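You operate a simulated robot arm through the tools that you are given. There is no shell and no other tool.

You run a simulated robot arm. Do the job below in one go: nothing can be reset, and whatever is moved stays where it is left.

JOB
Put things in order on the corner table. At the end: the purple tin from the corner table is on the white tray; the blue block from the corner table stands on top of the teal box (marked "GLOVES"); the beige tan cone from the corner table stands where the blue block stood; the grey bolt from the corner table stands where the beige tan cone stood; whatever was shut is shut again. Leave all else as you found it, and nothing knocked over.

Only the result counts: the job must be done as asked and must still hold three seconds after the hand-in. Knocking over, shifting, dropping, spilling or breaking anything else fails it.

ROBOT AND FRAMES
A 6-joint arm with a two-finger gripper, fixed in place. Base frame: the origin is at the foot of the arm, x ahead of it, y to its left, z up; the work surface is at about z = 0. Units: mm, rad, N and s.
With the tool pointing down near the work surface it reaches from about 180 to 480 mm from the base axis. Its first joint turns from -1.152 to 1.152 rad. Payload 1.76 kg.
The tool frame sits at the grasp point between the pads (the TCP): z along the fingers, y along the line on which they close. The tips reach 29 mm beyond it. The gripper opens to 82 mm; its body begins 58 mm behind the TCP.
Orientation is told as [roll, pitch, yaw] about the base's x, y, z axes, in that order, counted from this pose: with the fingers straight down and closing along the base's y, the tool's x points along the base's -x, its y along +y and its z along -z.

CONTROLS
- The arm moves only by the tool apply_moves. Its argument "steps" is a list that holds one entry, the list of rows, each a list of 7 numbers: the finger opening in mm, from 0 to 82, then the shift along the base's x, y, z in units of 100 mm (1.0 is 100 mm), then the turn, a rotation vector about the base's x, y, z in units of 60 degrees (1.0 is 60 degrees). In form: [[[claw, tx, ty, tz, rx, ry, rz], ...]]. A call has 1 to 20 rows; each row is the pose to reach, as a shift and turn from the pose commanded when the call began. A call with a number of a shift or a turn outside -1 to 1 is refused whole. Rows are played at 5 a second. More than 50 mm and 0.15 rad between two rows, or a gripper value outside its range, and nothing of the call is played. A pose out of reach is approached as far as the arm can. The call stops where the force on the tool passes 40 N (or 10 N more than at its start, if that is more) or the arm is blocked; 0.2 s more then pass. Each finger travels about 203.5 mm/s and halts on what it meets, pressing with about 34 N; the grip force reading is that of the motor and also rises with nothing between the fingers. The clock runs only during rows and for 0.2 s after the last one: add rows that repeat a pose to give the fingers time. It gives the time, the measured TCP pose, the force on the tool (base axes), the opening and the grip force at its end, in the units of the frame above (readings bear some noise), with the torque about the TCP (base axes, N m) and any sound that the robot's microphone picked up, and new pictures: "pictures" is both (left out), scene, wrist or none.
- Cameras (640 x 400 px; columns grow to the right, rows downward): "scene" is fixed at [50.6, 328.9, 421.6]; the picture's right is [-0.82, -0.57, 0.00], its down [-0.33, 0.49, -0.81] and it looks along [0.46, -0.67, -0.59] (base axes); focal length 214 px, centre (320, 200). "wrist" rides on the gripper at [79, 4, -89] in the tool frame; the picture's right is [-0.05, 1.00, 0.00], its down [-0.71, -0.04, -0.71] and it looks along [-0.71, -0.04, 0.71] (tool axes); focal length 256 px, centre (320, 200).
- locate(camera, pixels): there is no depth. For up to 12 entries [column, row, z] of the newest picture of that camera ("zoom" is the newest enlarged one), the place [x, y] in the base frame at which the ray of that pixel passes the height z, good to about 2 mm. No time passes.
- close_up(camera, box): a new picture of the part [left, top, right, bottom] of that camera's present view, enlarged. No time passes.
- close_job(): hands the job in; it is judged then, once.

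Leave the gripper open and the arm clear of the work at the hand-in unless told otherwise.

The tools are called after "Request:" as a command line: name --argument value ..., lists and objects as JSON in quotes. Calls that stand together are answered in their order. apply_moves: Moves the arm, as the interface text tells. Its arguments: {"type":"object","properties":{"steps":{"type":"array","items":{"type":"array","items":{"type":"array","items":{"type":"number"}}}},"pictures":{"type":"string","enum":["both","scene","wrist","none"]}},"required":["steps"]} The other tools are called the same way: locate (camera, pixels) gives the place at which the rays of pixels pass given heights; close_up (camera, box) takes an enlarged picture of a part of a camera's view; close_job () hands the job in.

At the start:

```text
time: 0.0
tool_pos: [302.7, 44.8, 260.2]
tool_rot: [0.001, 0.0, 0.0]
force: [-0.2, 1.5, -0.3]
torque: [-0.02, 0.01, 0.01]
opening: 82.0
gripper_force: 0.1
```

scene: 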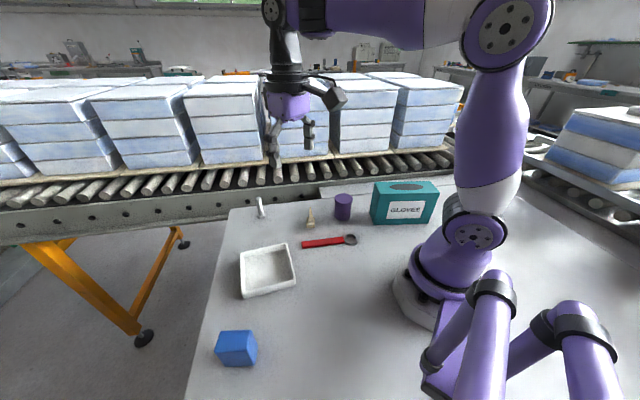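
wrist: 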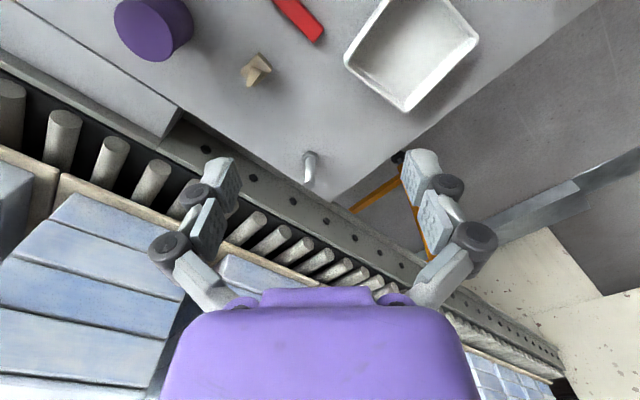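

I start by taking enlarged looks at the table: the tin near (343,207), cone near (310,219), bolt near (261,208), tray near (267,270), blue block near (236,348), and teal box near (404,202) in the scene view.

Request:
close_up --camera "scene" --box '[230, 170, 450, 300]'

Request:
close_up --camera "scene" --box '[190, 300, 310, 375]'

Request:
close_up --camera "wrist" --box '[100, 0, 500, 210]'

```text
2.91 times, centred on (340, 235) of scene
```

zoom: 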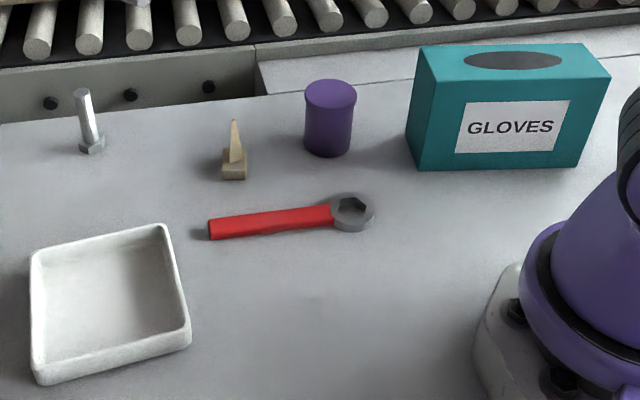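

```text
5.33 times, centred on (250, 338) of scene
```

zoom: 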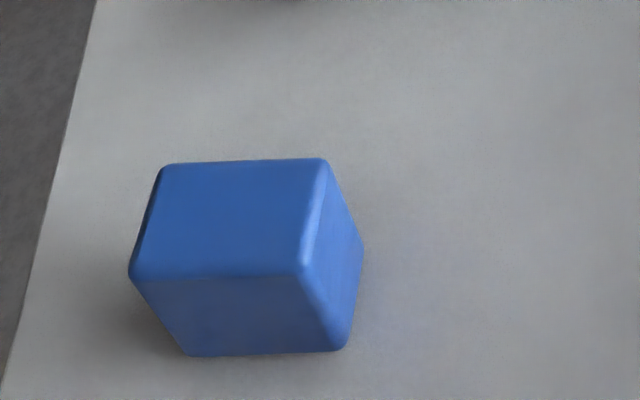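

```text
1.60 times, centred on (300, 105) of wrist
```

zoom: 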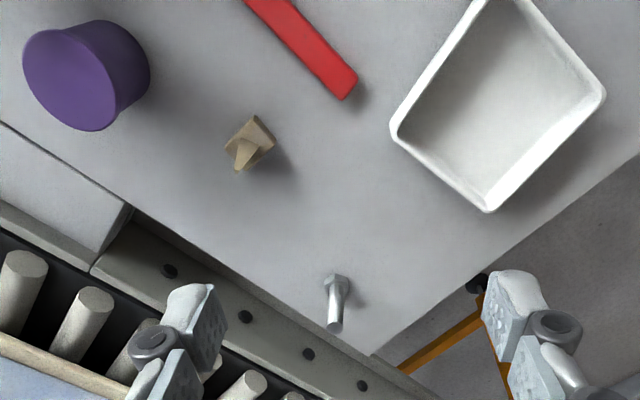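

The items are clear: the tin, a small cone on a square foot, a bolt standing on its head, the wrench, tray, box and block. Next I enlarge the cone/tin/bolt area so I can locate them at table height.

Request:
close_up --camera "scene" --box '[240, 180, 368, 260]'

```text
5.00 times, centred on (304, 220) of scene
```

zoom: 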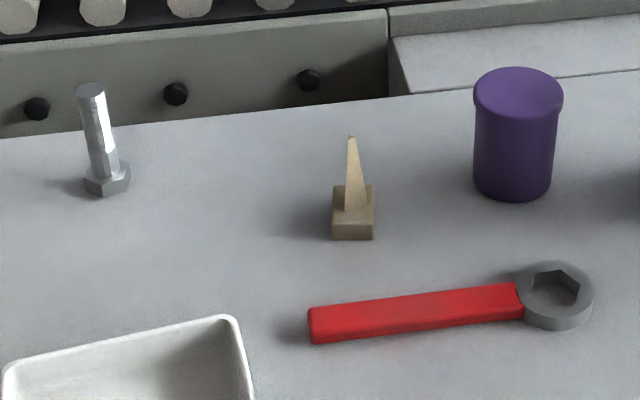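

I locate the contact points: bolt head bottom (107,187), bolt top (91,88), cone foot corners (332,239),(373,239), cone apex (351,136), tin bottom (512,200) and top rim points.

Request:
locate --camera "zoom" --pixels '[[107, 186, 0], [105, 196, 0], [91, 88, 50], [91, 88, 60], [332, 239, 0], [373, 239, 0], [374, 188, 14], [334, 188, 14], [351, 136, 50], [513, 200, 0], [518, 88, 55], [518, 88, 60]]'

Request:
locate --camera "scene" --pixels '[[226, 366, 0], [255, 365, 0], [257, 346, 0], [221, 331, 40], [250, 330, 40], [246, 351, 40], [215, 352, 40]]'

Request:
locate --camera "wrist" --pixels '[[260, 54, 0], [252, 58, 14], [247, 104, 50], [308, 155, 0], [310, 182, 50], [114, 15, 50], [154, 60, 50], [190, 20, 50], [385, 60, 0]]'

```text
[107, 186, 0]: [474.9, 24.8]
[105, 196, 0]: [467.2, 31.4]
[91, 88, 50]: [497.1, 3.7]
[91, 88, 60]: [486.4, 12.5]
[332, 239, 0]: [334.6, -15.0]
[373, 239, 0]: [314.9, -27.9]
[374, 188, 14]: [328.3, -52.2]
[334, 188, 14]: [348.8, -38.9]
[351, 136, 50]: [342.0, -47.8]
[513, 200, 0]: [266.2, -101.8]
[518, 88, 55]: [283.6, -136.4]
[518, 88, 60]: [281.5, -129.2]
```

```text
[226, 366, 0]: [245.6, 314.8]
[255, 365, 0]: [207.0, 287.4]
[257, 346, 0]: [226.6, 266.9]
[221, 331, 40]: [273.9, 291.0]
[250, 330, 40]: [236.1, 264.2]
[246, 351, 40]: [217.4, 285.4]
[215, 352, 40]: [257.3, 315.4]
```

```text
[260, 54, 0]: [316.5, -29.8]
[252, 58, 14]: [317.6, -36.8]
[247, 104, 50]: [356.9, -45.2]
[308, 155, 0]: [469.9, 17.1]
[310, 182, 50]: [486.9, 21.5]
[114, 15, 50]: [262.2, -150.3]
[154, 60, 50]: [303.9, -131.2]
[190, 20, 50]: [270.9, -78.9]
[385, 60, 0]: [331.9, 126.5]
```

The block looks about 50 × 30 × 60 mm. Next I enlarge the teal box and the tray to find their size and place.

Request:
close_up --camera "scene" --box '[350, 165, 462, 235]'

```text
5.71 times, centred on (406, 200) of scene
```

zoom: 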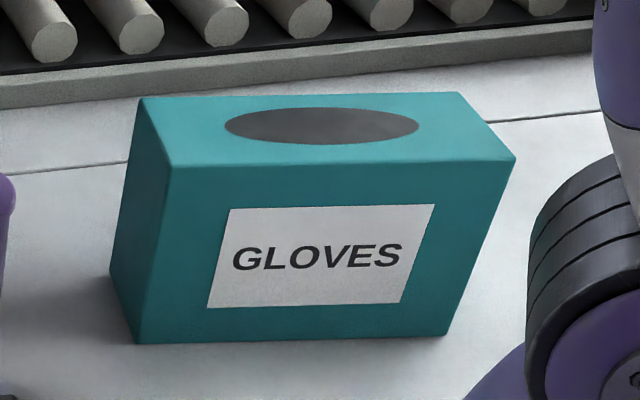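

Locating the box corners: bottom ones at z=0 and top ones at trial heights 80–100.

Request:
locate --camera "zoom" --pixels '[[136, 343, 0], [447, 335, 0], [110, 271, 0], [172, 166, 80], [172, 166, 90], [172, 166, 100], [516, 158, 90], [140, 98, 90], [462, 93, 90], [320, 127, 90]]'

Request:
locate --camera "scene" --pixels '[[240, 256, 20], [286, 244, 20], [242, 296, 20], [296, 285, 20], [243, 297, 0], [295, 288, 0], [266, 270, 5]]'

```text
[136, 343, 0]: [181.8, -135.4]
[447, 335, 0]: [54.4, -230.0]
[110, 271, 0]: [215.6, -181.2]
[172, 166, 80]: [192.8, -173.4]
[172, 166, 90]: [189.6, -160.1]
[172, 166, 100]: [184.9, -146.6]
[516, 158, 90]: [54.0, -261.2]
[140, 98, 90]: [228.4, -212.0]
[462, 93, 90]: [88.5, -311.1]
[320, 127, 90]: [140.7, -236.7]
```

```text
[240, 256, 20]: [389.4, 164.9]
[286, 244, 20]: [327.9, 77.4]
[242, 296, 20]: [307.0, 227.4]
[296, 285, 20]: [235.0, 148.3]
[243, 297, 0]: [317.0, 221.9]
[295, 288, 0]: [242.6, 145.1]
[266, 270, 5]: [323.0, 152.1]
```

The box stands about 108 mm tall, centred near (135,-206), and the tray is centred near (315,154). I now fly the arm high toward the tin and cone to see them from the wrist camera.

Request:
apply_moves --steps '[[[82, -0.1, -0.34, -0.1, 0, 0, 0], [82, -0.2, -0.67, -0.2, 0, 0, 0], [82, -0.3, -1.0, -0.3, 0, 0, 0], [82, -0.3, -1.0, -0.3, 0, 0, 0]]]' --pictures "both"

```text
time: 1.0
tool_pos: [273.3, -53.5, 229.8]
tool_rot: [-0.001, -0.001, 0.0]
force: [-0.3, -0.2, 0.4]
torque: [0.02, -0.04, 0.03]
opening: 81.9
gripper_force: 0.1
```

scene: 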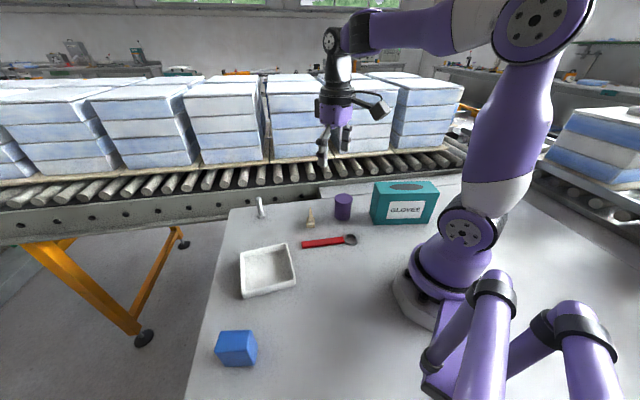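
wrist: 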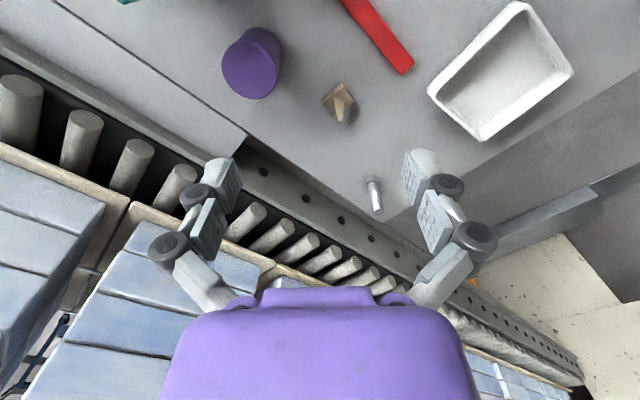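

I see the tin at about (250,65), the cone at (340,102) and the bolt at (375,195) in the wrist view. I enlarge that part.

Request:
close_up --camera "wrist" --box '[210, 0, 400, 119]'

```text
3.36 times, centred on (305, 60) of wrist
```

zoom: 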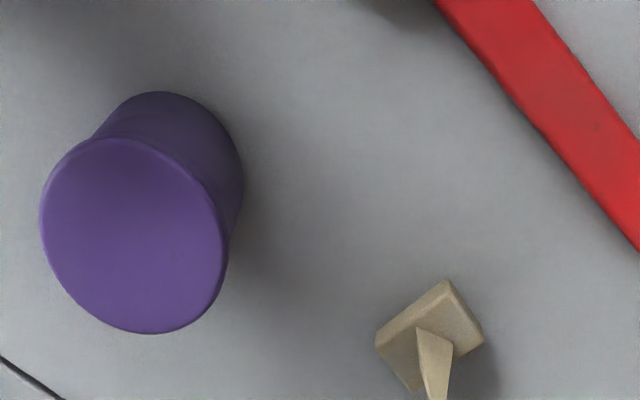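

Locating the tin's top rim extremes and base arc, and the cone's foot corners.

Request:
locate --camera "zoom" --pixels '[[40, 215, 60], [229, 255, 60], [118, 138, 60], [150, 334, 60], [134, 236, 60], [160, 91, 0], [243, 178, 0], [134, 236, 55]]'

Request:
locate --camera "zoom" --pixels '[[446, 280, 13], [484, 340, 13], [376, 338, 13], [410, 390, 13], [376, 350, 0], [483, 352, 0], [410, 393, 0]]'

Request:
close_up --camera "wrist" --box '[300, 70, 396, 130]'

```text
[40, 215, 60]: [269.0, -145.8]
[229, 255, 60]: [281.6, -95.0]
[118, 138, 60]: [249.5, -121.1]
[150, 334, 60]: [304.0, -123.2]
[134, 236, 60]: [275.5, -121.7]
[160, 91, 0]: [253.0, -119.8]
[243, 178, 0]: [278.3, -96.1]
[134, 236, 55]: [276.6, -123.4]
```

```text
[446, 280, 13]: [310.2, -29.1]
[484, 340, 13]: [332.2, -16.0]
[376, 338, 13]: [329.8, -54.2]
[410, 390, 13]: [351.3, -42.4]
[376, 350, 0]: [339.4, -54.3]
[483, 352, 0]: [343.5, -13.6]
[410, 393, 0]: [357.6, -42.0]
```

```text
6.67 times, centred on (348, 100) of wrist
```

zoom: 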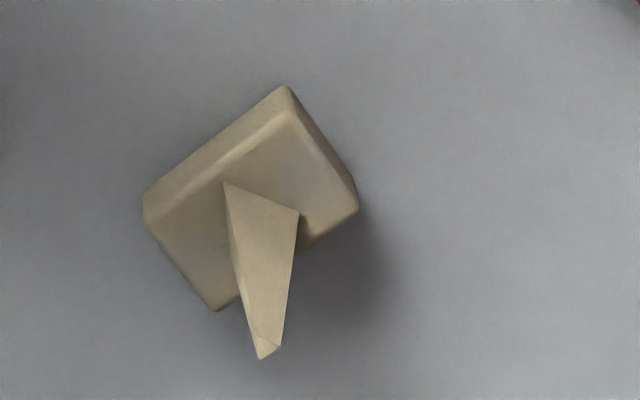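

The cone is a tapered spike on a rectangular foot (about 30 × 25 × 13 mm). I locate its foot corners in the newest zoom and the wrench in the scene view.

Request:
locate --camera "zoom" --pixels '[[283, 87, 0], [143, 193, 0], [356, 182, 0], [292, 112, 13], [147, 228, 13], [359, 210, 13], [214, 310, 13], [268, 350, 50], [268, 350, 45]]'

Request:
locate --camera "scene" --pixels '[[302, 246, 5], [302, 242, 10], [344, 240, 5], [351, 240, 5], [358, 240, 5], [352, 233, 10], [320, 238, 10]]'

```text
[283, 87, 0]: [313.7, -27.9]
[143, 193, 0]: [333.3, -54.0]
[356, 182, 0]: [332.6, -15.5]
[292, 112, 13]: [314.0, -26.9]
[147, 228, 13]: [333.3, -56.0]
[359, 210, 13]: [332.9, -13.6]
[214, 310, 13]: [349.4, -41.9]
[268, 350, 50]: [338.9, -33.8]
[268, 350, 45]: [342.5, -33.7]
```

```text
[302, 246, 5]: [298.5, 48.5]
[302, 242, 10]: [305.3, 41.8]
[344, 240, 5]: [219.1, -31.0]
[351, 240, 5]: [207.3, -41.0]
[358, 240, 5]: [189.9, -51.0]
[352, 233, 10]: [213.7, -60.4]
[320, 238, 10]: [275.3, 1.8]
```

The cone's foot is centred at about (332,-34), turned about 35°, and the tin is centred near (276.5,-122), 62 mm tall and 52 mm wide. I now go above the tin, turning the gripper -45° so that its camera stays clear of the teal box.

Request:
apply_moves --steps '[[[82, 0.0, -0.1, -0.13, 0, 0, -0.107], [82, 0.01, -0.2, -0.26, 0, 0, -0.214], [82, 0.02, -0.3, -0.39, 0, 0, -0.321], [82, 0.02, -0.4, -0.52, 0, 0, -0.428], [82, 0.03, -0.5, -0.65, 0, 0, -0.535], [82, 0.04, -0.6, -0.78, 0, 0, -0.642], [82, 0.04, -0.67, -0.9, 0, 0, -0.75], [82, 0.04, -0.67, -0.9, 0, 0, -0.75]]]' --pictures "both"

```text
time: 2.8
tool_pos: [277.0, -121.4, 140.1]
tool_rot: [0.0, 0.0, -0.788]
force: [0.3, -0.6, -0.4]
torque: [-0.01, 0.01, -0.02]
opening: 81.9
gripper_force: 0.0
```

scene: 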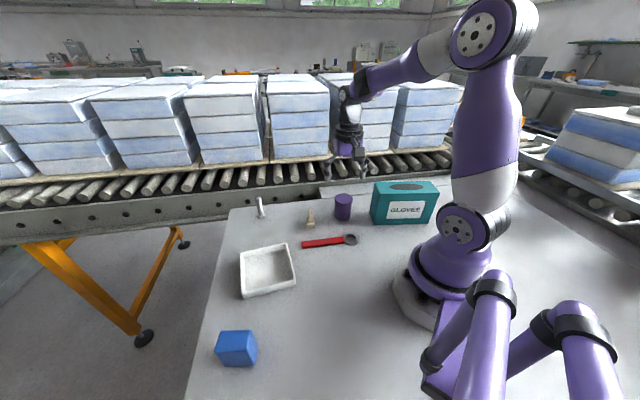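
wrist: 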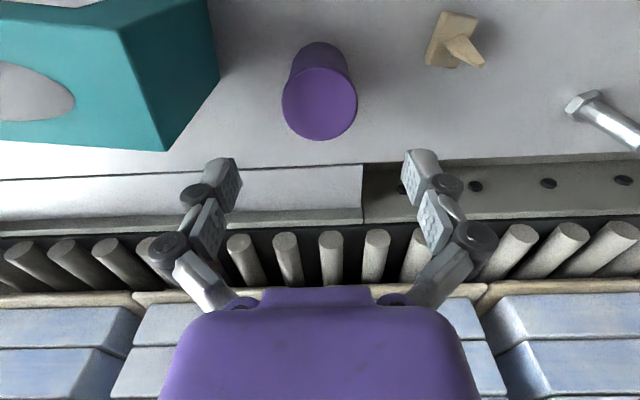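

The tin's lid sits centred at about (319,103), right between the fingers. I check its place before going down.

Request:
locate --camera "wrist" --pixels '[[282, 100, 61], [357, 100, 61], [318, 68, 61], [319, 140, 61], [318, 42, 0], [446, 38, 13], [575, 108, 0]]'

Request:
close_up --camera "wrist" --box '[0, 0, 400, 220]'

```text
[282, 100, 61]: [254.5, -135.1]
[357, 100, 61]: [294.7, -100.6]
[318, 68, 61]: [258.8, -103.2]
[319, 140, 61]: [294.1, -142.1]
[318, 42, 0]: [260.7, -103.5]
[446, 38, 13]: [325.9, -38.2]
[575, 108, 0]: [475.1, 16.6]
```

```text
1.60 times, centred on (200, 110) of wrist
```

zoom: 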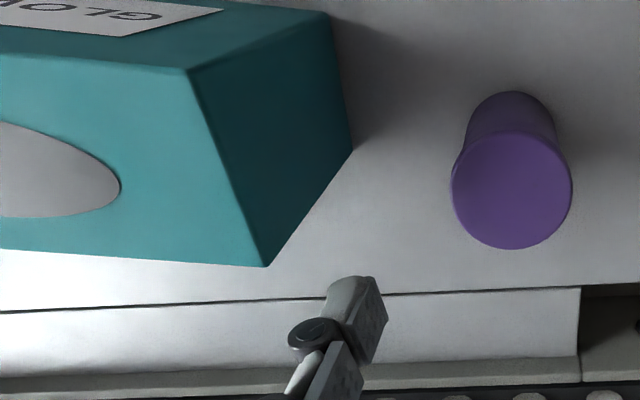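

The tin is centred at about (275.6,-120.5), within 2 mm of the gripper. I go straight down 100 mm to TCP z=40, then close on it.

Request:
apply_moves --steps '[[[82, -0.01, 0.0, -0.3, 0, 0, 0], [82, -0.01, 0.0, -0.6, 0, 0, 0], [82, -0.01, 0.0, -0.85, 0, 0, 0], [82, -0.01, 0.0, -1.0, 0, 0, 0], [82, -0.01, 0.0, -1.0, 0, 0, 0]]]' --pictures "wrist"

```text
time: 4.0
tool_pos: [276.7, -121.8, 41.8]
tool_rot: [-0.002, 0.001, -0.784]
force: [0.5, 0.4, 0.2]
torque: [0.02, 0.02, -0.01]
opening: 81.9
gripper_force: 0.0
```

wrist: 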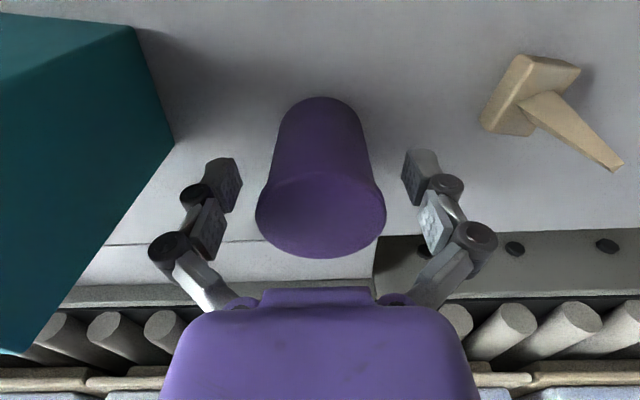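

The tin stands between the pads with no contact (force near 0). Now I close the fingers on it.

Request:
apply_moves --steps '[[[60, 0, 0, 0, 0, 0, 0], [44, 0, 0, 0, 0, 0, 0], [40, 0, 0, 0, 0, 0, 0], [40, 0, 0, 0, 0, 0, 0]]]' --pictures "wrist"

```text
time: 5.0
tool_pos: [276.6, -122.2, 42.7]
tool_rot: [0.0, -0.002, -0.786]
force: [-0.7, 0.9, 11.3]
torque: [0.04, 0.0, 0.09]
opening: 48.7
gripper_force: 33.9
```

wrist: 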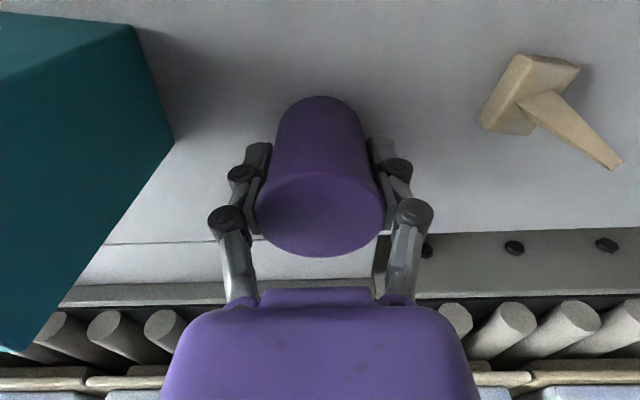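

The grip holds at 48.7 mm with 34 N. I lift slowly and look.

Request:
apply_moves --steps '[[[40, 0, 0, 0.1, 0, 0, 0], [40, 0, 0, 0.25, 0, 0, 0], [40, 0, 0, 0.5, 0, 0, 0], [40, 0, 0, 0.75, 0, 0, 0], [40, 0, 0, 1.0, 0, 0, 0]]]' --pictures "both"

```text
time: 6.2
tool_pos: [275.7, -120.9, 140.0]
tool_rot: [0.0, 0.0, -0.785]
force: [0.0, 0.1, -1.5]
torque: [0.0, -0.01, 0.01]
opening: 48.3
gripper_force: 34.0
```

scene: 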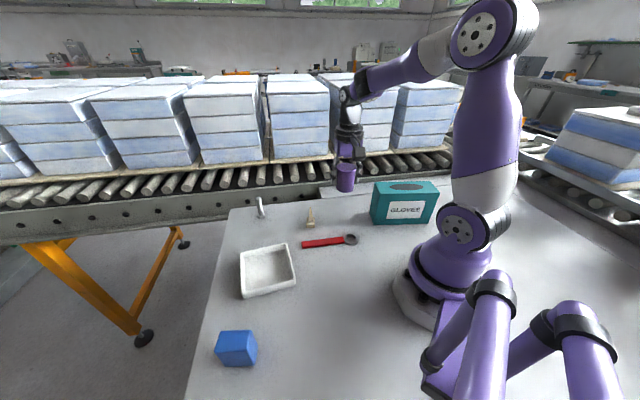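
wrist: 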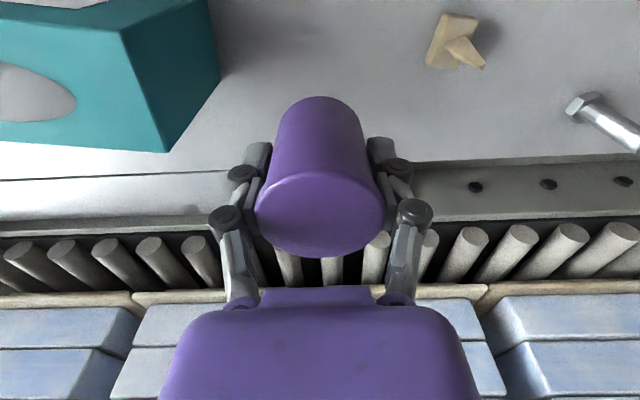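

The tin is held firmly (weight about 1.5 N). I carry it at this height toward the tray while turning the gripper back to yaw 0.

Request:
apply_moves --steps '[[[40, 0.02, 0.14, 0.05, 0, 0, 0.107], [40, 0.04, 0.28, 0.1, 0, 0, 0.214], [40, 0.06, 0.42, 0.1, 0, 0, 0.321], [40, 0.08, 0.56, 0.1, 0, 0, 0.428], [40, 0.1, 0.7, 0.1, 0, 0, 0.535], [40, 0.12, 0.85, 0.1, 0, 0, 0.642], [40, 0.14, 1.0, 0.1, 0, 0, 0.75]]]' --pictures "none"

Request:
apply_moves --steps '[[[40, 0.05, 0.33, 0, 0, 0, 0], [40, 0.1, 0.66, 0, 0, 0, 0], [40, 0.14, 1.0, 0, 0, 0, 0], [40, 0.14, 1.0, 0, 0, 0, 0]]]' --pictures "both"

```text
time: 7.8
tool_pos: [290.2, -21.4, 151.4]
tool_rot: [0.0, 0.0, 0.001]
force: [0.0, -0.6, -1.0]
torque: [0.0, -0.02, 0.0]
opening: 48.4
gripper_force: 33.6
```

```text
time: 8.8
tool_pos: [305.7, 80.6, 151.8]
tool_rot: [0.001, 0.002, 0.0]
force: [0.3, -0.4, -1.5]
torque: [-0.04, 0.0, 0.03]
opening: 48.4
gripper_force: 34.0
```

scene: 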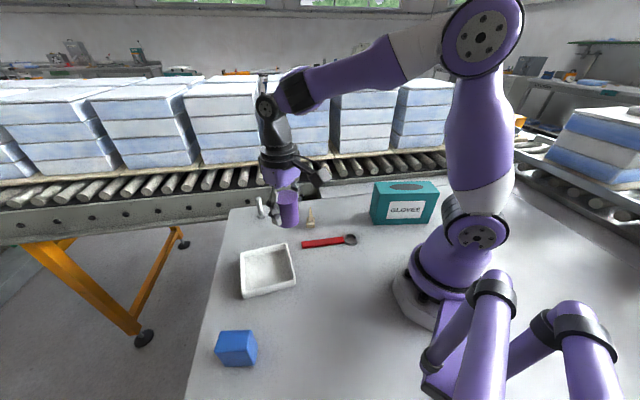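
wrist: 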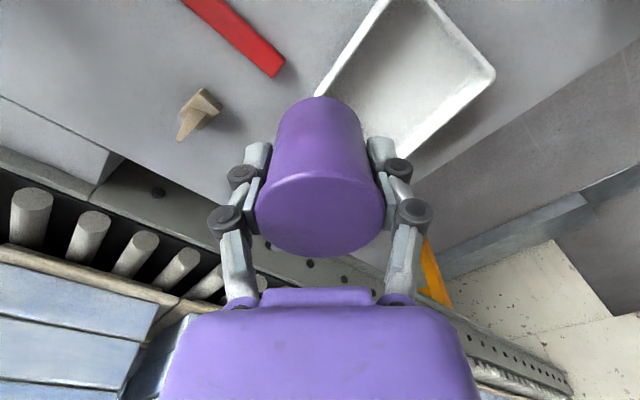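

I continue until the tin is above the tray's centre.

Request:
apply_moves --steps '[[[40, 0.04, 0.35, 0, 0, 0, 0], [40, 0.1, 0.74, 0, 0, 0, 0], [40, 0.1, 0.74, 0, 0, 0, 0]]]' --pictures "both"

Request:
close_up --camera "scene" --box '[220, 200, 348, 280]'

```text
time: 9.6
tool_pos: [314.7, 151.9, 151.1]
tool_rot: [0.0, -0.001, 0.0]
force: [0.0, 0.2, -1.9]
torque: [0.0, 0.0, 0.01]
opening: 48.3
gripper_force: 34.1
```

scene: 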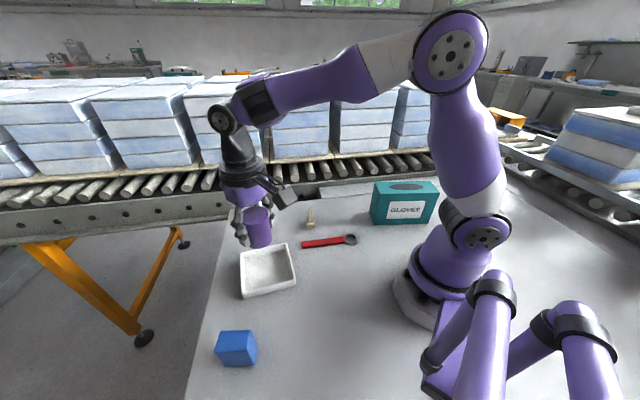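
wrist: 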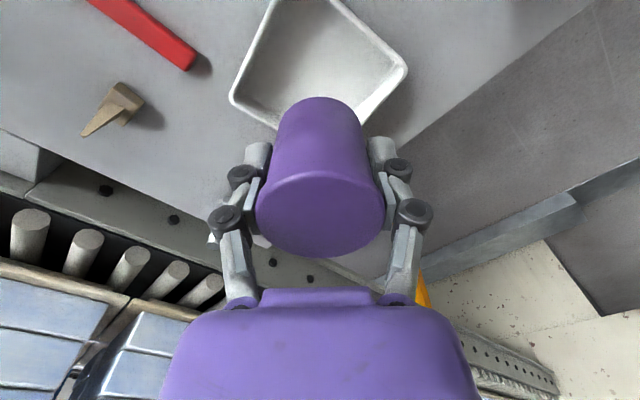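

```text
5.00 times, centred on (284, 240) of scene
```

zoom: 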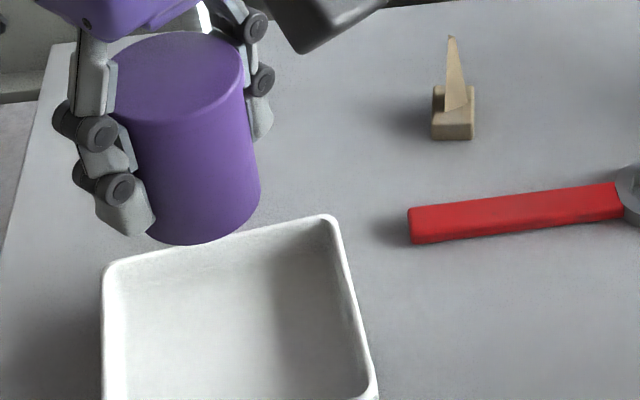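

I locate the tray's visible corners, (231,93) and (407,70), from the wrist view to confirm its centre.

Request:
locate --camera "wrist" --pixels '[[231, 93, 20], [407, 70, 20], [232, 100, 20], [407, 75, 20], [274, 2, 20], [335, 2, 20], [355, 125, 20], [270, 125, 20]]'

Request:
locate --camera "scene" --pixels '[[240, 252, 20], [286, 244, 20], [242, 292, 20], [295, 282, 20], [242, 298, 0], [296, 288, 0]]'

Request:
close_up --camera "scene" --box '[215, 230, 311, 310]'

```text
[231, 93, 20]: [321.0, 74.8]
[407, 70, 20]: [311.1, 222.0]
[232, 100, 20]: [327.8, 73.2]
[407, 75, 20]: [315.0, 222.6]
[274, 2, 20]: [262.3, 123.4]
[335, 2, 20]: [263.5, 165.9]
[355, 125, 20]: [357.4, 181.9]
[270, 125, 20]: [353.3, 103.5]
```

```text
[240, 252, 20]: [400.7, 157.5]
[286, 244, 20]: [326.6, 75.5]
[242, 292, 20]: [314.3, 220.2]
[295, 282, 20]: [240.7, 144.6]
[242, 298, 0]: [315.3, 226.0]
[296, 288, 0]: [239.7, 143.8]
```

```text
5.00 times, centred on (263, 270) of scene
```

zoom: 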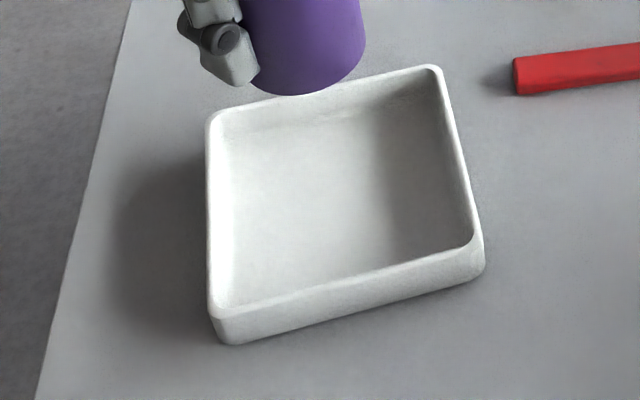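

Request:
locate --camera "zoom" --pixels '[[209, 115, 18], [440, 67, 18], [212, 316, 18], [478, 243, 18], [222, 342, 0], [484, 272, 0], [230, 306, 4], [440, 80, 15], [345, 185, 4]]'

```text
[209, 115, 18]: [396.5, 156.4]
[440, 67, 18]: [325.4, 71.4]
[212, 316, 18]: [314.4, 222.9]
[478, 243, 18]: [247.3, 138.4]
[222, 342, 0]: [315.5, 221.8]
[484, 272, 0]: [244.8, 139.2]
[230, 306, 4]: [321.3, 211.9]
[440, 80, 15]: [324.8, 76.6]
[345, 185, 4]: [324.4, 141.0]
```

The tray's rim is about 18 mm high and its centre is near (320.5,147.5). I shift over it and go down until the tin's bottom is just above the tray floor.

Request:
apply_moves --steps '[[[40, 0.06, -0.04, -0.2, 0, 0, 0], [40, 0.06, -0.04, -0.5, 0, 0, 0], [40, 0.06, -0.04, -0.75, 0, 0, 0], [40, 0.06, -0.04, -0.92, 0, 0, 0], [40, 0.06, -0.04, -0.98, 0, 0, 0], [40, 0.06, -0.04, -0.98, 0, 0, 0]]]' --pictures "both"

Request:
close_up --camera "scene" --box '[215, 220, 327, 310]'

```text
time: 11.0
tool_pos: [319.9, 149.7, 53.5]
tool_rot: [-0.001, 0.001, 0.0]
force: [-0.1, 0.5, -1.5]
torque: [0.0, -0.03, 0.0]
opening: 48.3
gripper_force: 34.2
```

scene: 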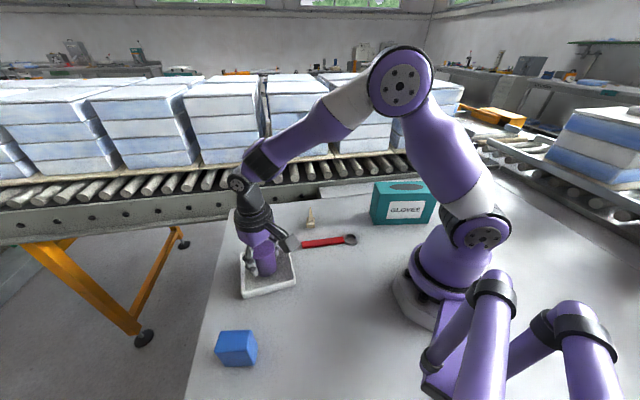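
wrist: 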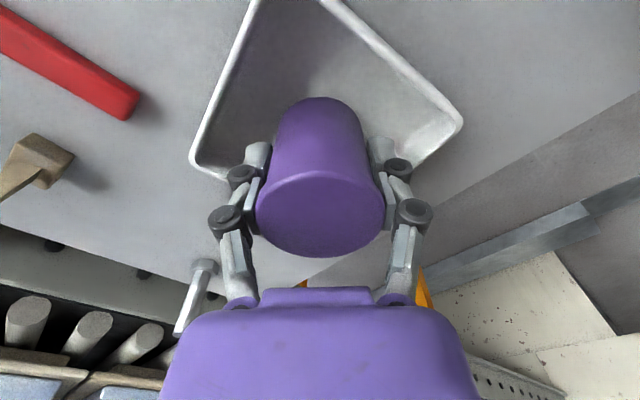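

```text
4.44 times, centred on (271, 265) of scene
```

zoom: 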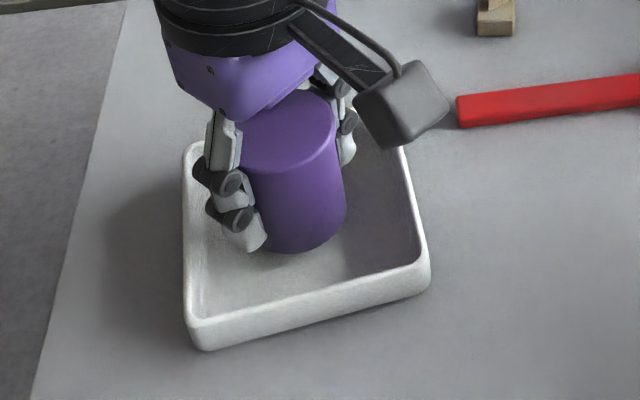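

The tin is inside the tray outline, a few mm above the floor. I lower in small steps and watch the upward force.

Request:
apply_moves --steps '[[[40, 0, 0, -0.02, 0, 0, 0], [40, 0, 0, -0.04, 0, 0, 0], [40, 0, 0, -0.06, 0, 0, 0], [40, 0, 0, -0.06, 0, 0, 0]]]' --pictures "none"

```text
time: 12.0
tool_pos: [320.7, 148.7, 47.0]
tool_rot: [0.0, 0.0, 0.0]
force: [0.0, 0.4, -1.6]
torque: [0.01, 0.03, 0.0]
opening: 48.3
gripper_force: 34.0
```

No contact yet (force still -1.6 N). I go on down in 1 mm steps.

Request:
apply_moves --steps '[[[40, 0, 0, -0.01, 0, 0, 0], [40, 0, 0, -0.02, 0, 0, 0], [40, 0, 0, -0.02, 0, 0, 0]]]' --pictures "none"

```text
time: 12.8
tool_pos: [321.1, 148.8, 45.6]
tool_rot: [0.002, -0.002, 0.0]
force: [-4.0, -3.9, 24.7]
torque: [-0.08, 0.17, 0.12]
opening: 48.6
gripper_force: 33.9
```

Contact: upward force 24.7 N, so the tin rests on the tray floor. I ease up 1 mm and open the fingers a little (to 64 mm) so they stay inside the tray rim.

Request:
apply_moves --steps '[[[40, 0, 0, 0.01, 0, 0, 0], [52, 0, 0, 0.01, 0, 0, 0], [58, 0, 0, 0.01, 0, 0, 0], [64, 0, 0, 0.01, 0, 0, 0], [64, 0, 0, 0.01, 0, 0, 0]]]' --pictures "both"

Request:
close_up --camera "scene" --box '[215, 220, 327, 310]'

```text
time: 14.0
tool_pos: [320.9, 149.7, 45.7]
tool_rot: [0.0, -0.001, -0.001]
force: [0.6, 0.4, -0.3]
torque: [0.01, 0.03, 0.0]
opening: 63.6
gripper_force: 0.0
```

scene: 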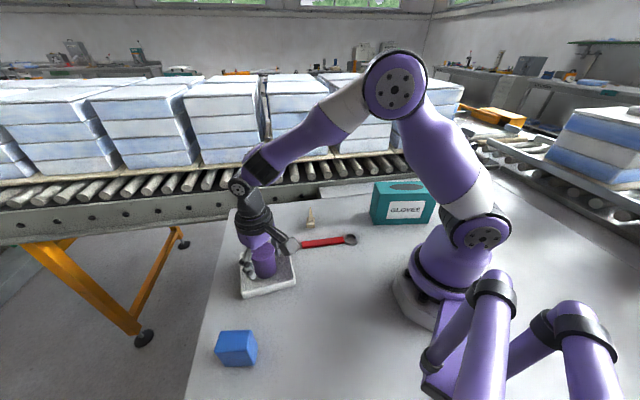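
wrist: 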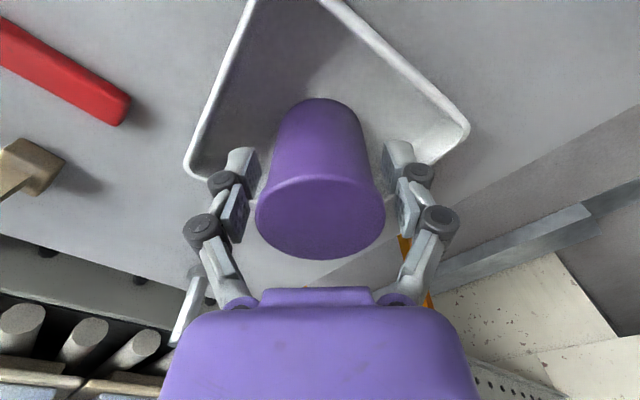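

```text
4.44 times, centred on (271, 265) of scene
```

zoom: 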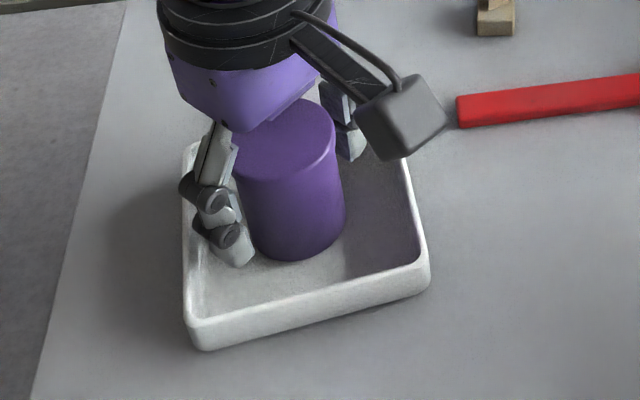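

The tin stands free in the tray and both fingers are clear. I lift straight up 100 mm.

Request:
apply_moves --steps '[[[64, 0, 0, 0.1, 0, 0, 0], [64, 0, 0, 0.35, 0, 0, 0], [64, 0, 0, 0.65, 0, 0, 0], [70, 0, 0, 1.0, 0, 0, 0], [82, 0, 0, 1.0, 0, 0, 0]]]' --pictures "both"

```text
time: 15.2
tool_pos: [320.6, 149.8, 146.8]
tool_rot: [0.0, 0.0, 0.001]
force: [0.5, -0.4, 0.5]
torque: [0.0, -0.01, 0.0]
opening: 82.1
gripper_force: 0.1
```

scene: 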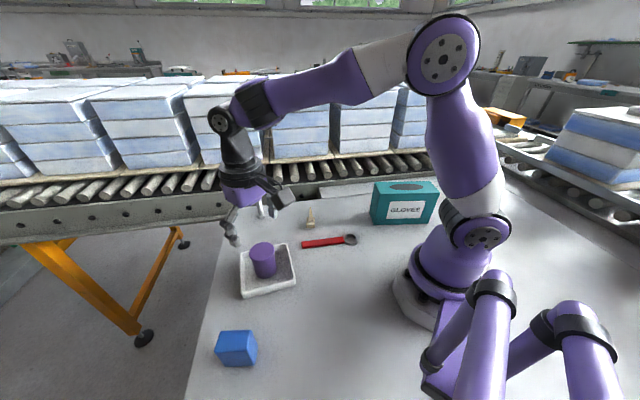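
wrist: 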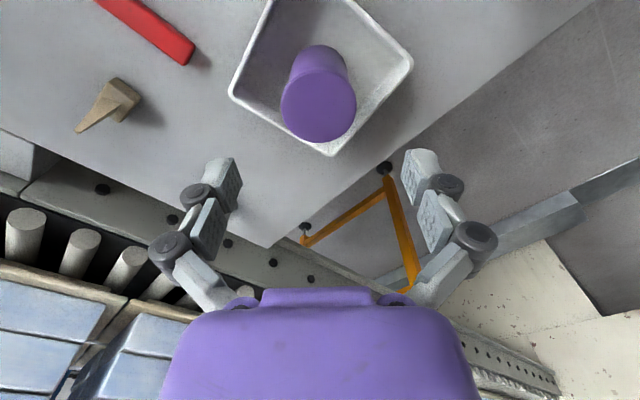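

The tin stands upright in the tray. Next I fly over toward the blue block near (240,290), turning the gripper to about 35°.

Request:
apply_moves --steps '[[[82, -0.13, 0.23, 0.1, 0, 0, 0.1], [82, -0.26, 0.46, 0.2, 0, 0, 0.2], [82, -0.4, 0.7, 0.3, 0, 0, 0.3], [82, -0.53, 0.82, 0.4, 0, 0, 0.4], [82, -0.66, 0.92, 0.4, 0, 0, 0.5], [82, -0.8, 1.0, 0.4, 0, 0, 0.6], [82, -0.8, 1.0, 0.4, 0, 0, 0.6]]]' --pictures "both"

```text
time: 16.8
tool_pos: [239.8, 249.0, 186.4]
tool_rot: [0.0, -0.001, 0.63]
force: [-0.4, 0.4, -0.3]
torque: [0.02, -0.03, -0.04]
opening: 82.0
gripper_force: 0.0
```

scene: 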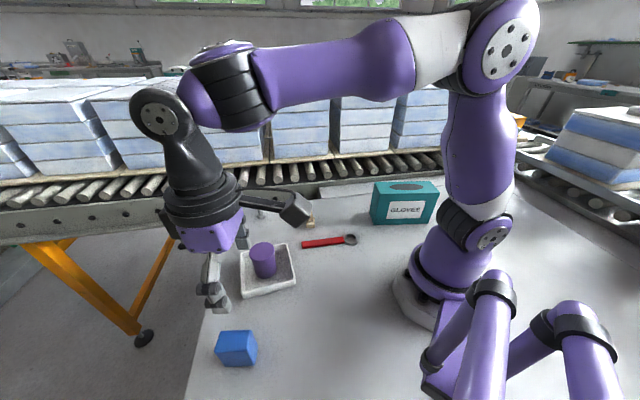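
wrist: 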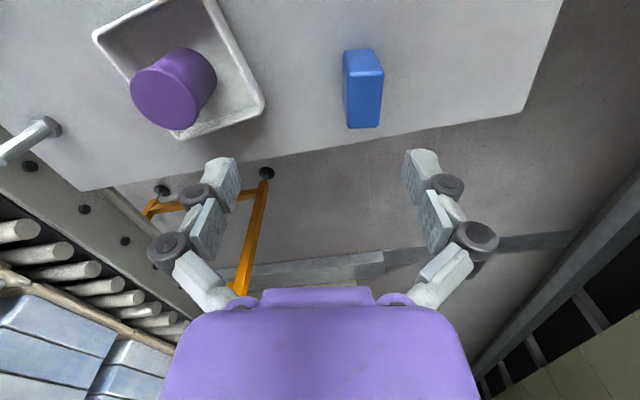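

The block is at about (362,88) in the wrist view and lines up with the gripper. I enlarge it to measure.

Request:
close_up --camera "wrist" --box '[314, 35, 410, 141]'

```text
3.77 times, centred on (362, 88) of wrist
```

zoom: 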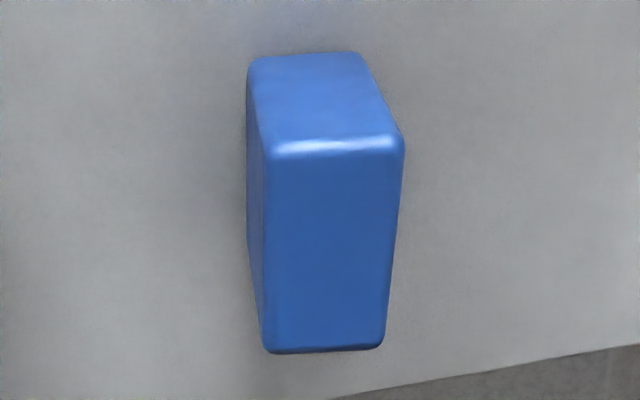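

Request:
locate --camera "zoom" --pixels '[[249, 60, 0], [363, 54, 0], [247, 245, 0], [265, 150, 60], [405, 140, 60], [267, 351, 60], [383, 347, 60], [265, 150, 50], [405, 140, 50], [267, 351, 50], [383, 347, 50]]'

```text
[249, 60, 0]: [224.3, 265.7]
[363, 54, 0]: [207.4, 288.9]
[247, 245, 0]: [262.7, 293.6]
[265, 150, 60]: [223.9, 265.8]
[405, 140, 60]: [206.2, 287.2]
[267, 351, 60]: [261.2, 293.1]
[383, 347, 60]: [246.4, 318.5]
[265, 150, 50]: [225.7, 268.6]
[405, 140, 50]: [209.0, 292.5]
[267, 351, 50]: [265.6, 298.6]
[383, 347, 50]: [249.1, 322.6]
```

The block is 28 × 48 × 60 mm, centred at about (235,291) and turned about 36.5°. I move above it with the fingers still higher than its top.

Request:
apply_moves --steps '[[[82, -0.02, 0.2, -0.1, 0, 0, 0], [82, -0.05, 0.42, -0.2, 0, 0, 0], [82, -0.05, 0.42, -0.5, 0, 0, 0], [82, -0.05, 0.42, -0.8, 0, 0, 0], [82, -0.05, 0.42, -0.8, 0, 0, 0]]]' --pictures "both"

```text
time: 18.0
tool_pos: [236.6, 293.5, 105.6]
tool_rot: [0.001, 0.001, 0.629]
force: [0.7, 0.8, -0.1]
torque: [-0.01, 0.02, -0.01]
opening: 82.2
gripper_force: 0.0
```

scene: 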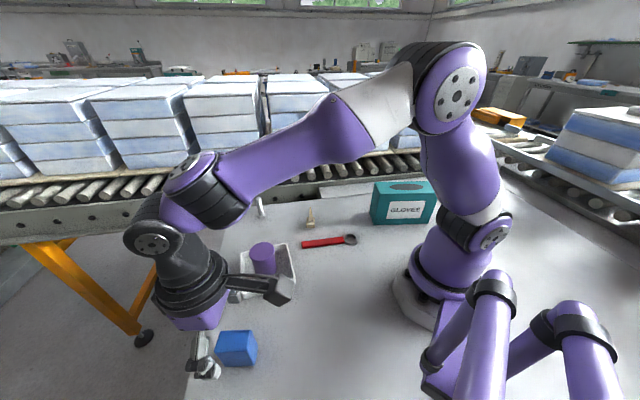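
wrist: 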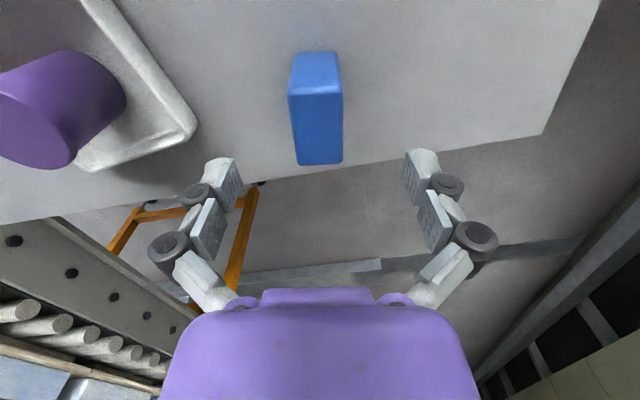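

The block is centred between the fingers. I check its top corners once more from here.

Request:
locate --camera "wrist" --pixels '[[288, 96, 60], [343, 93, 60], [297, 165, 60], [343, 163, 60], [293, 54, 0], [336, 51, 0]]'

Request:
close_up --camera "wrist" --box '[180, 30, 440, 200]'

```text
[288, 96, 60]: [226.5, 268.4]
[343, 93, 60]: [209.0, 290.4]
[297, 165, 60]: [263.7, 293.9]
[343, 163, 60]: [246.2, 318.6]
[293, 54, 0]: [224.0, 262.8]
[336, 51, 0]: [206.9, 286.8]
```

```text
2.35 times, centred on (310, 115) of wrist
```

zoom: 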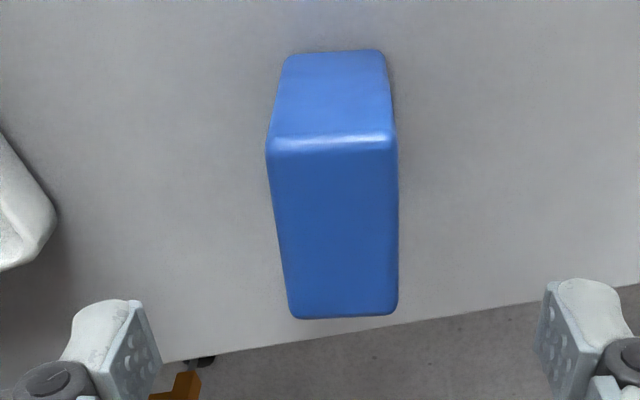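

The gripper is within 1 mm of the block's centre (236,292.5). I go straight down 70 mm to TCP z≈36.

Request:
apply_moves --steps '[[[82, 0, 0, -0.25, 0, 0, 0], [82, 0, 0, -0.5, 0, 0, 0], [82, 0, 0, -0.7, 0, 0, 0], [82, 0, 0, -0.7, 0, 0, 0]]]' --pictures "wrist"

```text
time: 19.0
tool_pos: [236.9, 291.9, 35.5]
tool_rot: [0.0, 0.0, 0.628]
force: [-0.1, -0.4, -0.1]
torque: [0.03, 0.02, 0.0]
opening: 81.9
gripper_force: 0.1
```

wrist: 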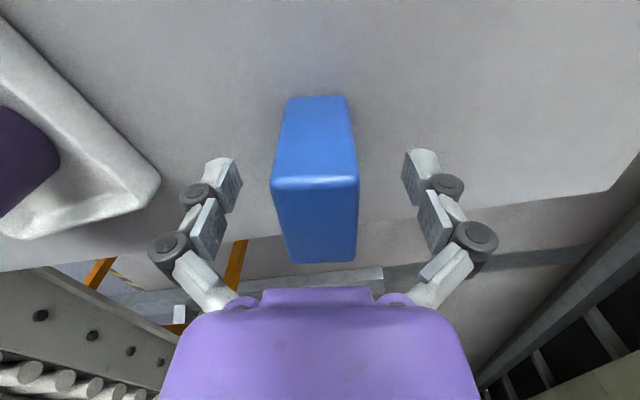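

The block stands cleanly between the pads. I close the fingers.

Request:
apply_moves --steps '[[[60, 0, 0, 0, 0, 0, 0], [40, 0, 0, 0, 0, 0, 0], [30, 0, 0, 0, 0, 0, 0], [20, 0, 0, 0, 0, 0, 0], [20, 0, 0, 0, 0, 0, 0]]]' --pictures "wrist"

```text
time: 20.2
tool_pos: [236.2, 291.6, 34.7]
tool_rot: [-0.001, -0.001, 0.629]
force: [-0.5, -0.8, 1.9]
torque: [-0.06, 0.01, -0.01]
opening: 29.2
gripper_force: 34.3
```

wrist: 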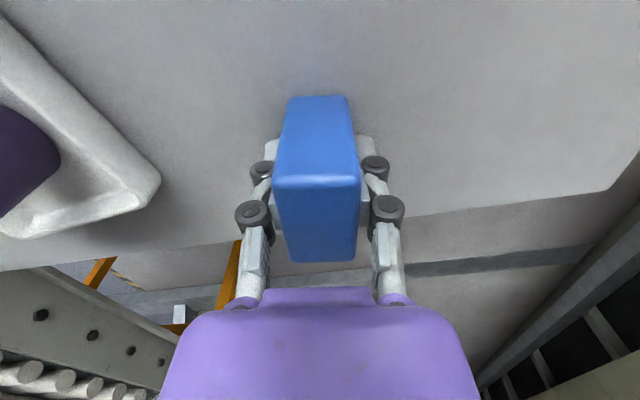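

The grip is solid at 29.2 mm. I lift the block straight up.

Request:
apply_moves --steps '[[[20, 0, 0, 0.1, 0, 0, 0], [20, 0, 0, 0.3, 0, 0, 0], [20, 0, 0, 0.6, 0, 0, 0], [20, 0, 0, 0.8, 0, 0, 0], [20, 0, 0, 1.0, 0, 0, 0]]]' --pictures "both"

```text
time: 21.4
tool_pos: [235.5, 291.1, 135.8]
tool_rot: [-0.001, 0.002, 0.628]
force: [-0.6, 0.3, -0.1]
torque: [0.02, 0.0, 0.0]
opening: 29.1
gripper_force: 34.6
```

scene: 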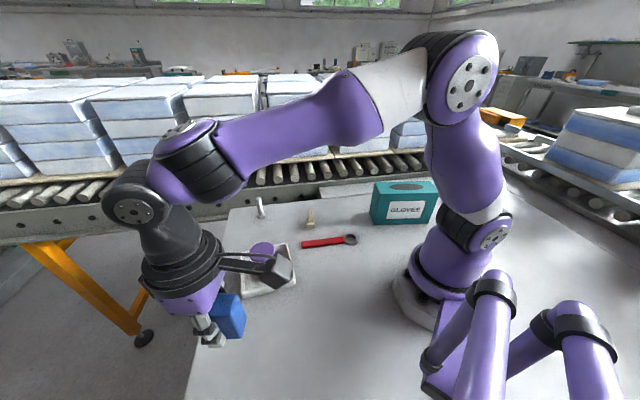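
wrist: 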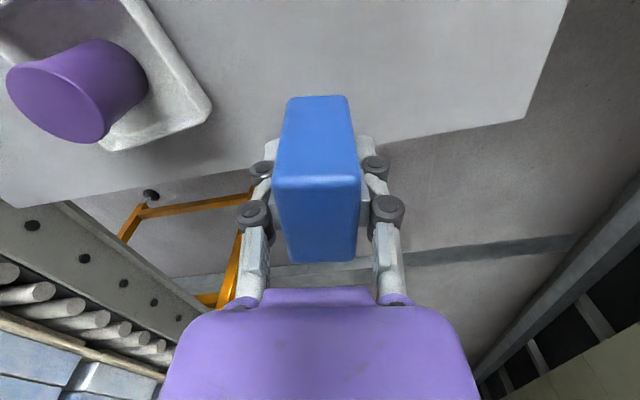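

The block is held and hanging straight. I carry it up and around in an arc toward the teal box, keeping the yaw so that it stays lined up with the box's long side.

Request:
apply_moves --steps '[[[20, 0.1, -0.2, 0.2, 0, 0, 0], [20, 0.25, -0.4, 0.4, 0, 0, 0], [20, 0.4, -0.65, 0.6, 0, 0, 0], [20, 0.6, -1.0, 0.65, 0, 0, 0]]]' --pictures "none"

Request:
apply_moves --steps '[[[20, 0.05, -0.35, 0, 0, 0, 0], [20, 0.1, -0.7, 0, 0, 0, 0], [20, 0.15, -1.0, 0, 0, 0, 0]]]' --pictures "none"

Request:
apply_moves --steps '[[[20, 0, -0.35, 0, 0, 0, 0], [20, -0.02, -0.7, 0, 0, 0, 0], [20, -0.05, -1.0, 0, 0, 0, 0], [20, -0.05, -1.0, 0, 0, 0, 0]]]' --pictures "both"

```text
time: 22.4
tool_pos: [298.3, 189.9, 202.7]
tool_rot: [-0.001, 0.0, 0.629]
force: [-0.4, -0.7, -0.2]
torque: [0.0, -0.04, -0.01]
opening: 29.1
gripper_force: 33.5
```

```text
time: 23.2
tool_pos: [311.7, 91.3, 200.9]
tool_rot: [-0.001, 0.002, 0.628]
force: [-0.4, 0.4, -1.4]
torque: [-0.03, 0.01, -0.02]
opening: 29.2
gripper_force: 34.0
```

```text
time: 24.2
tool_pos: [306.3, -10.7, 200.7]
tool_rot: [0.0, 0.0, 0.628]
force: [0.0, -0.3, -0.4]
torque: [0.0, -0.01, -0.02]
opening: 29.2
gripper_force: 33.9
```

scene: 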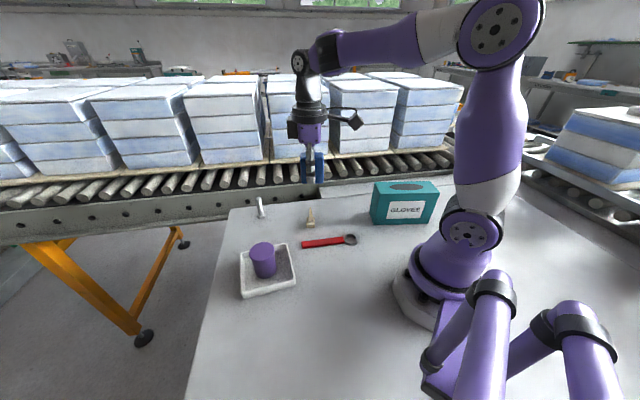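
wrist: 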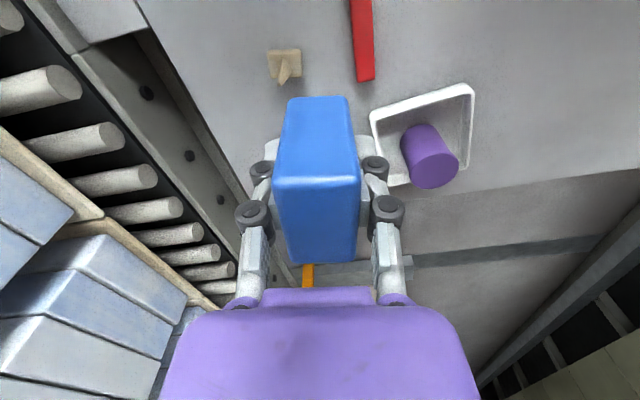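

All steady. The cone, wrench, tray and tin are undisturbed. I continue toward the box.

Request:
apply_moves --steps '[[[20, -0.08, -0.35, 0, 0, 0, 0], [20, -0.18, -0.7, 0, 0, 0, 0], [20, -0.3, -1.0, 0, 0, 0, 0], [20, -0.3, -1.0, 0, 0, 0, 0]]]' --pictures "none"

Request:
apply_moves --steps '[[[20, -0.15, -0.1, 0, 0, 0, 0], [20, -0.3, -0.25, 0, 0, 0, 0], [20, -0.45, -0.38, 0, 0, 0, 0], [20, -0.6, -0.5, 0, 0, 0, 0], [20, -0.6, -0.5, 0, 0, 0, 0]]]' --pictures "both"

```text
time: 25.2
tool_pos: [278.0, -109.7, 202.6]
tool_rot: [0.0, 0.001, 0.63]
force: [0.5, -0.3, -1.9]
torque: [0.02, 0.0, -0.03]
opening: 29.1
gripper_force: 33.9
```

```text
time: 26.4
tool_pos: [217.8, -158.0, 201.4]
tool_rot: [0.001, 0.0, 0.629]
force: [0.4, -0.1, -1.1]
torque: [-0.02, -0.03, 0.01]
opening: 29.1
gripper_force: 34.6
```

scene: 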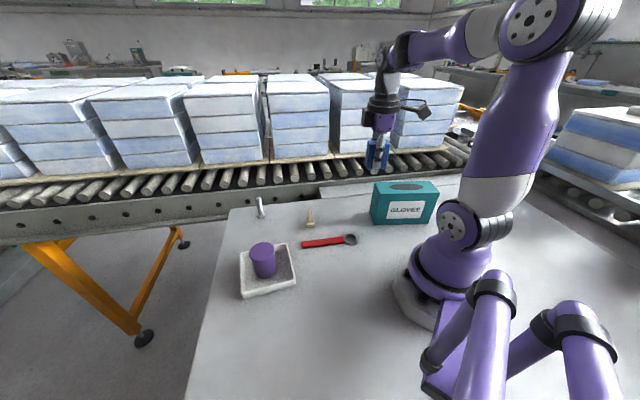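
wrist: 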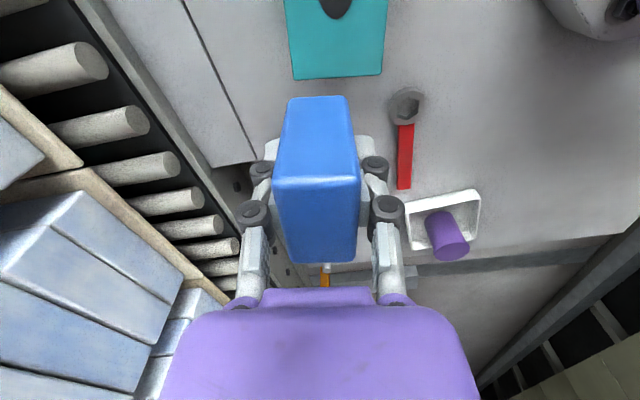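

The box end is visible at the top, with corners at about (294,80) and (382,75). I check them at z=108.

Request:
locate --camera "wrist" --pixels '[[294, 80, 108], [382, 75, 108], [285, 2, 108], [388, 2, 108]]'

```text
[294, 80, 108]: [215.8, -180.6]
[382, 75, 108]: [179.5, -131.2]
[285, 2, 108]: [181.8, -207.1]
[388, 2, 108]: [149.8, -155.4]
```

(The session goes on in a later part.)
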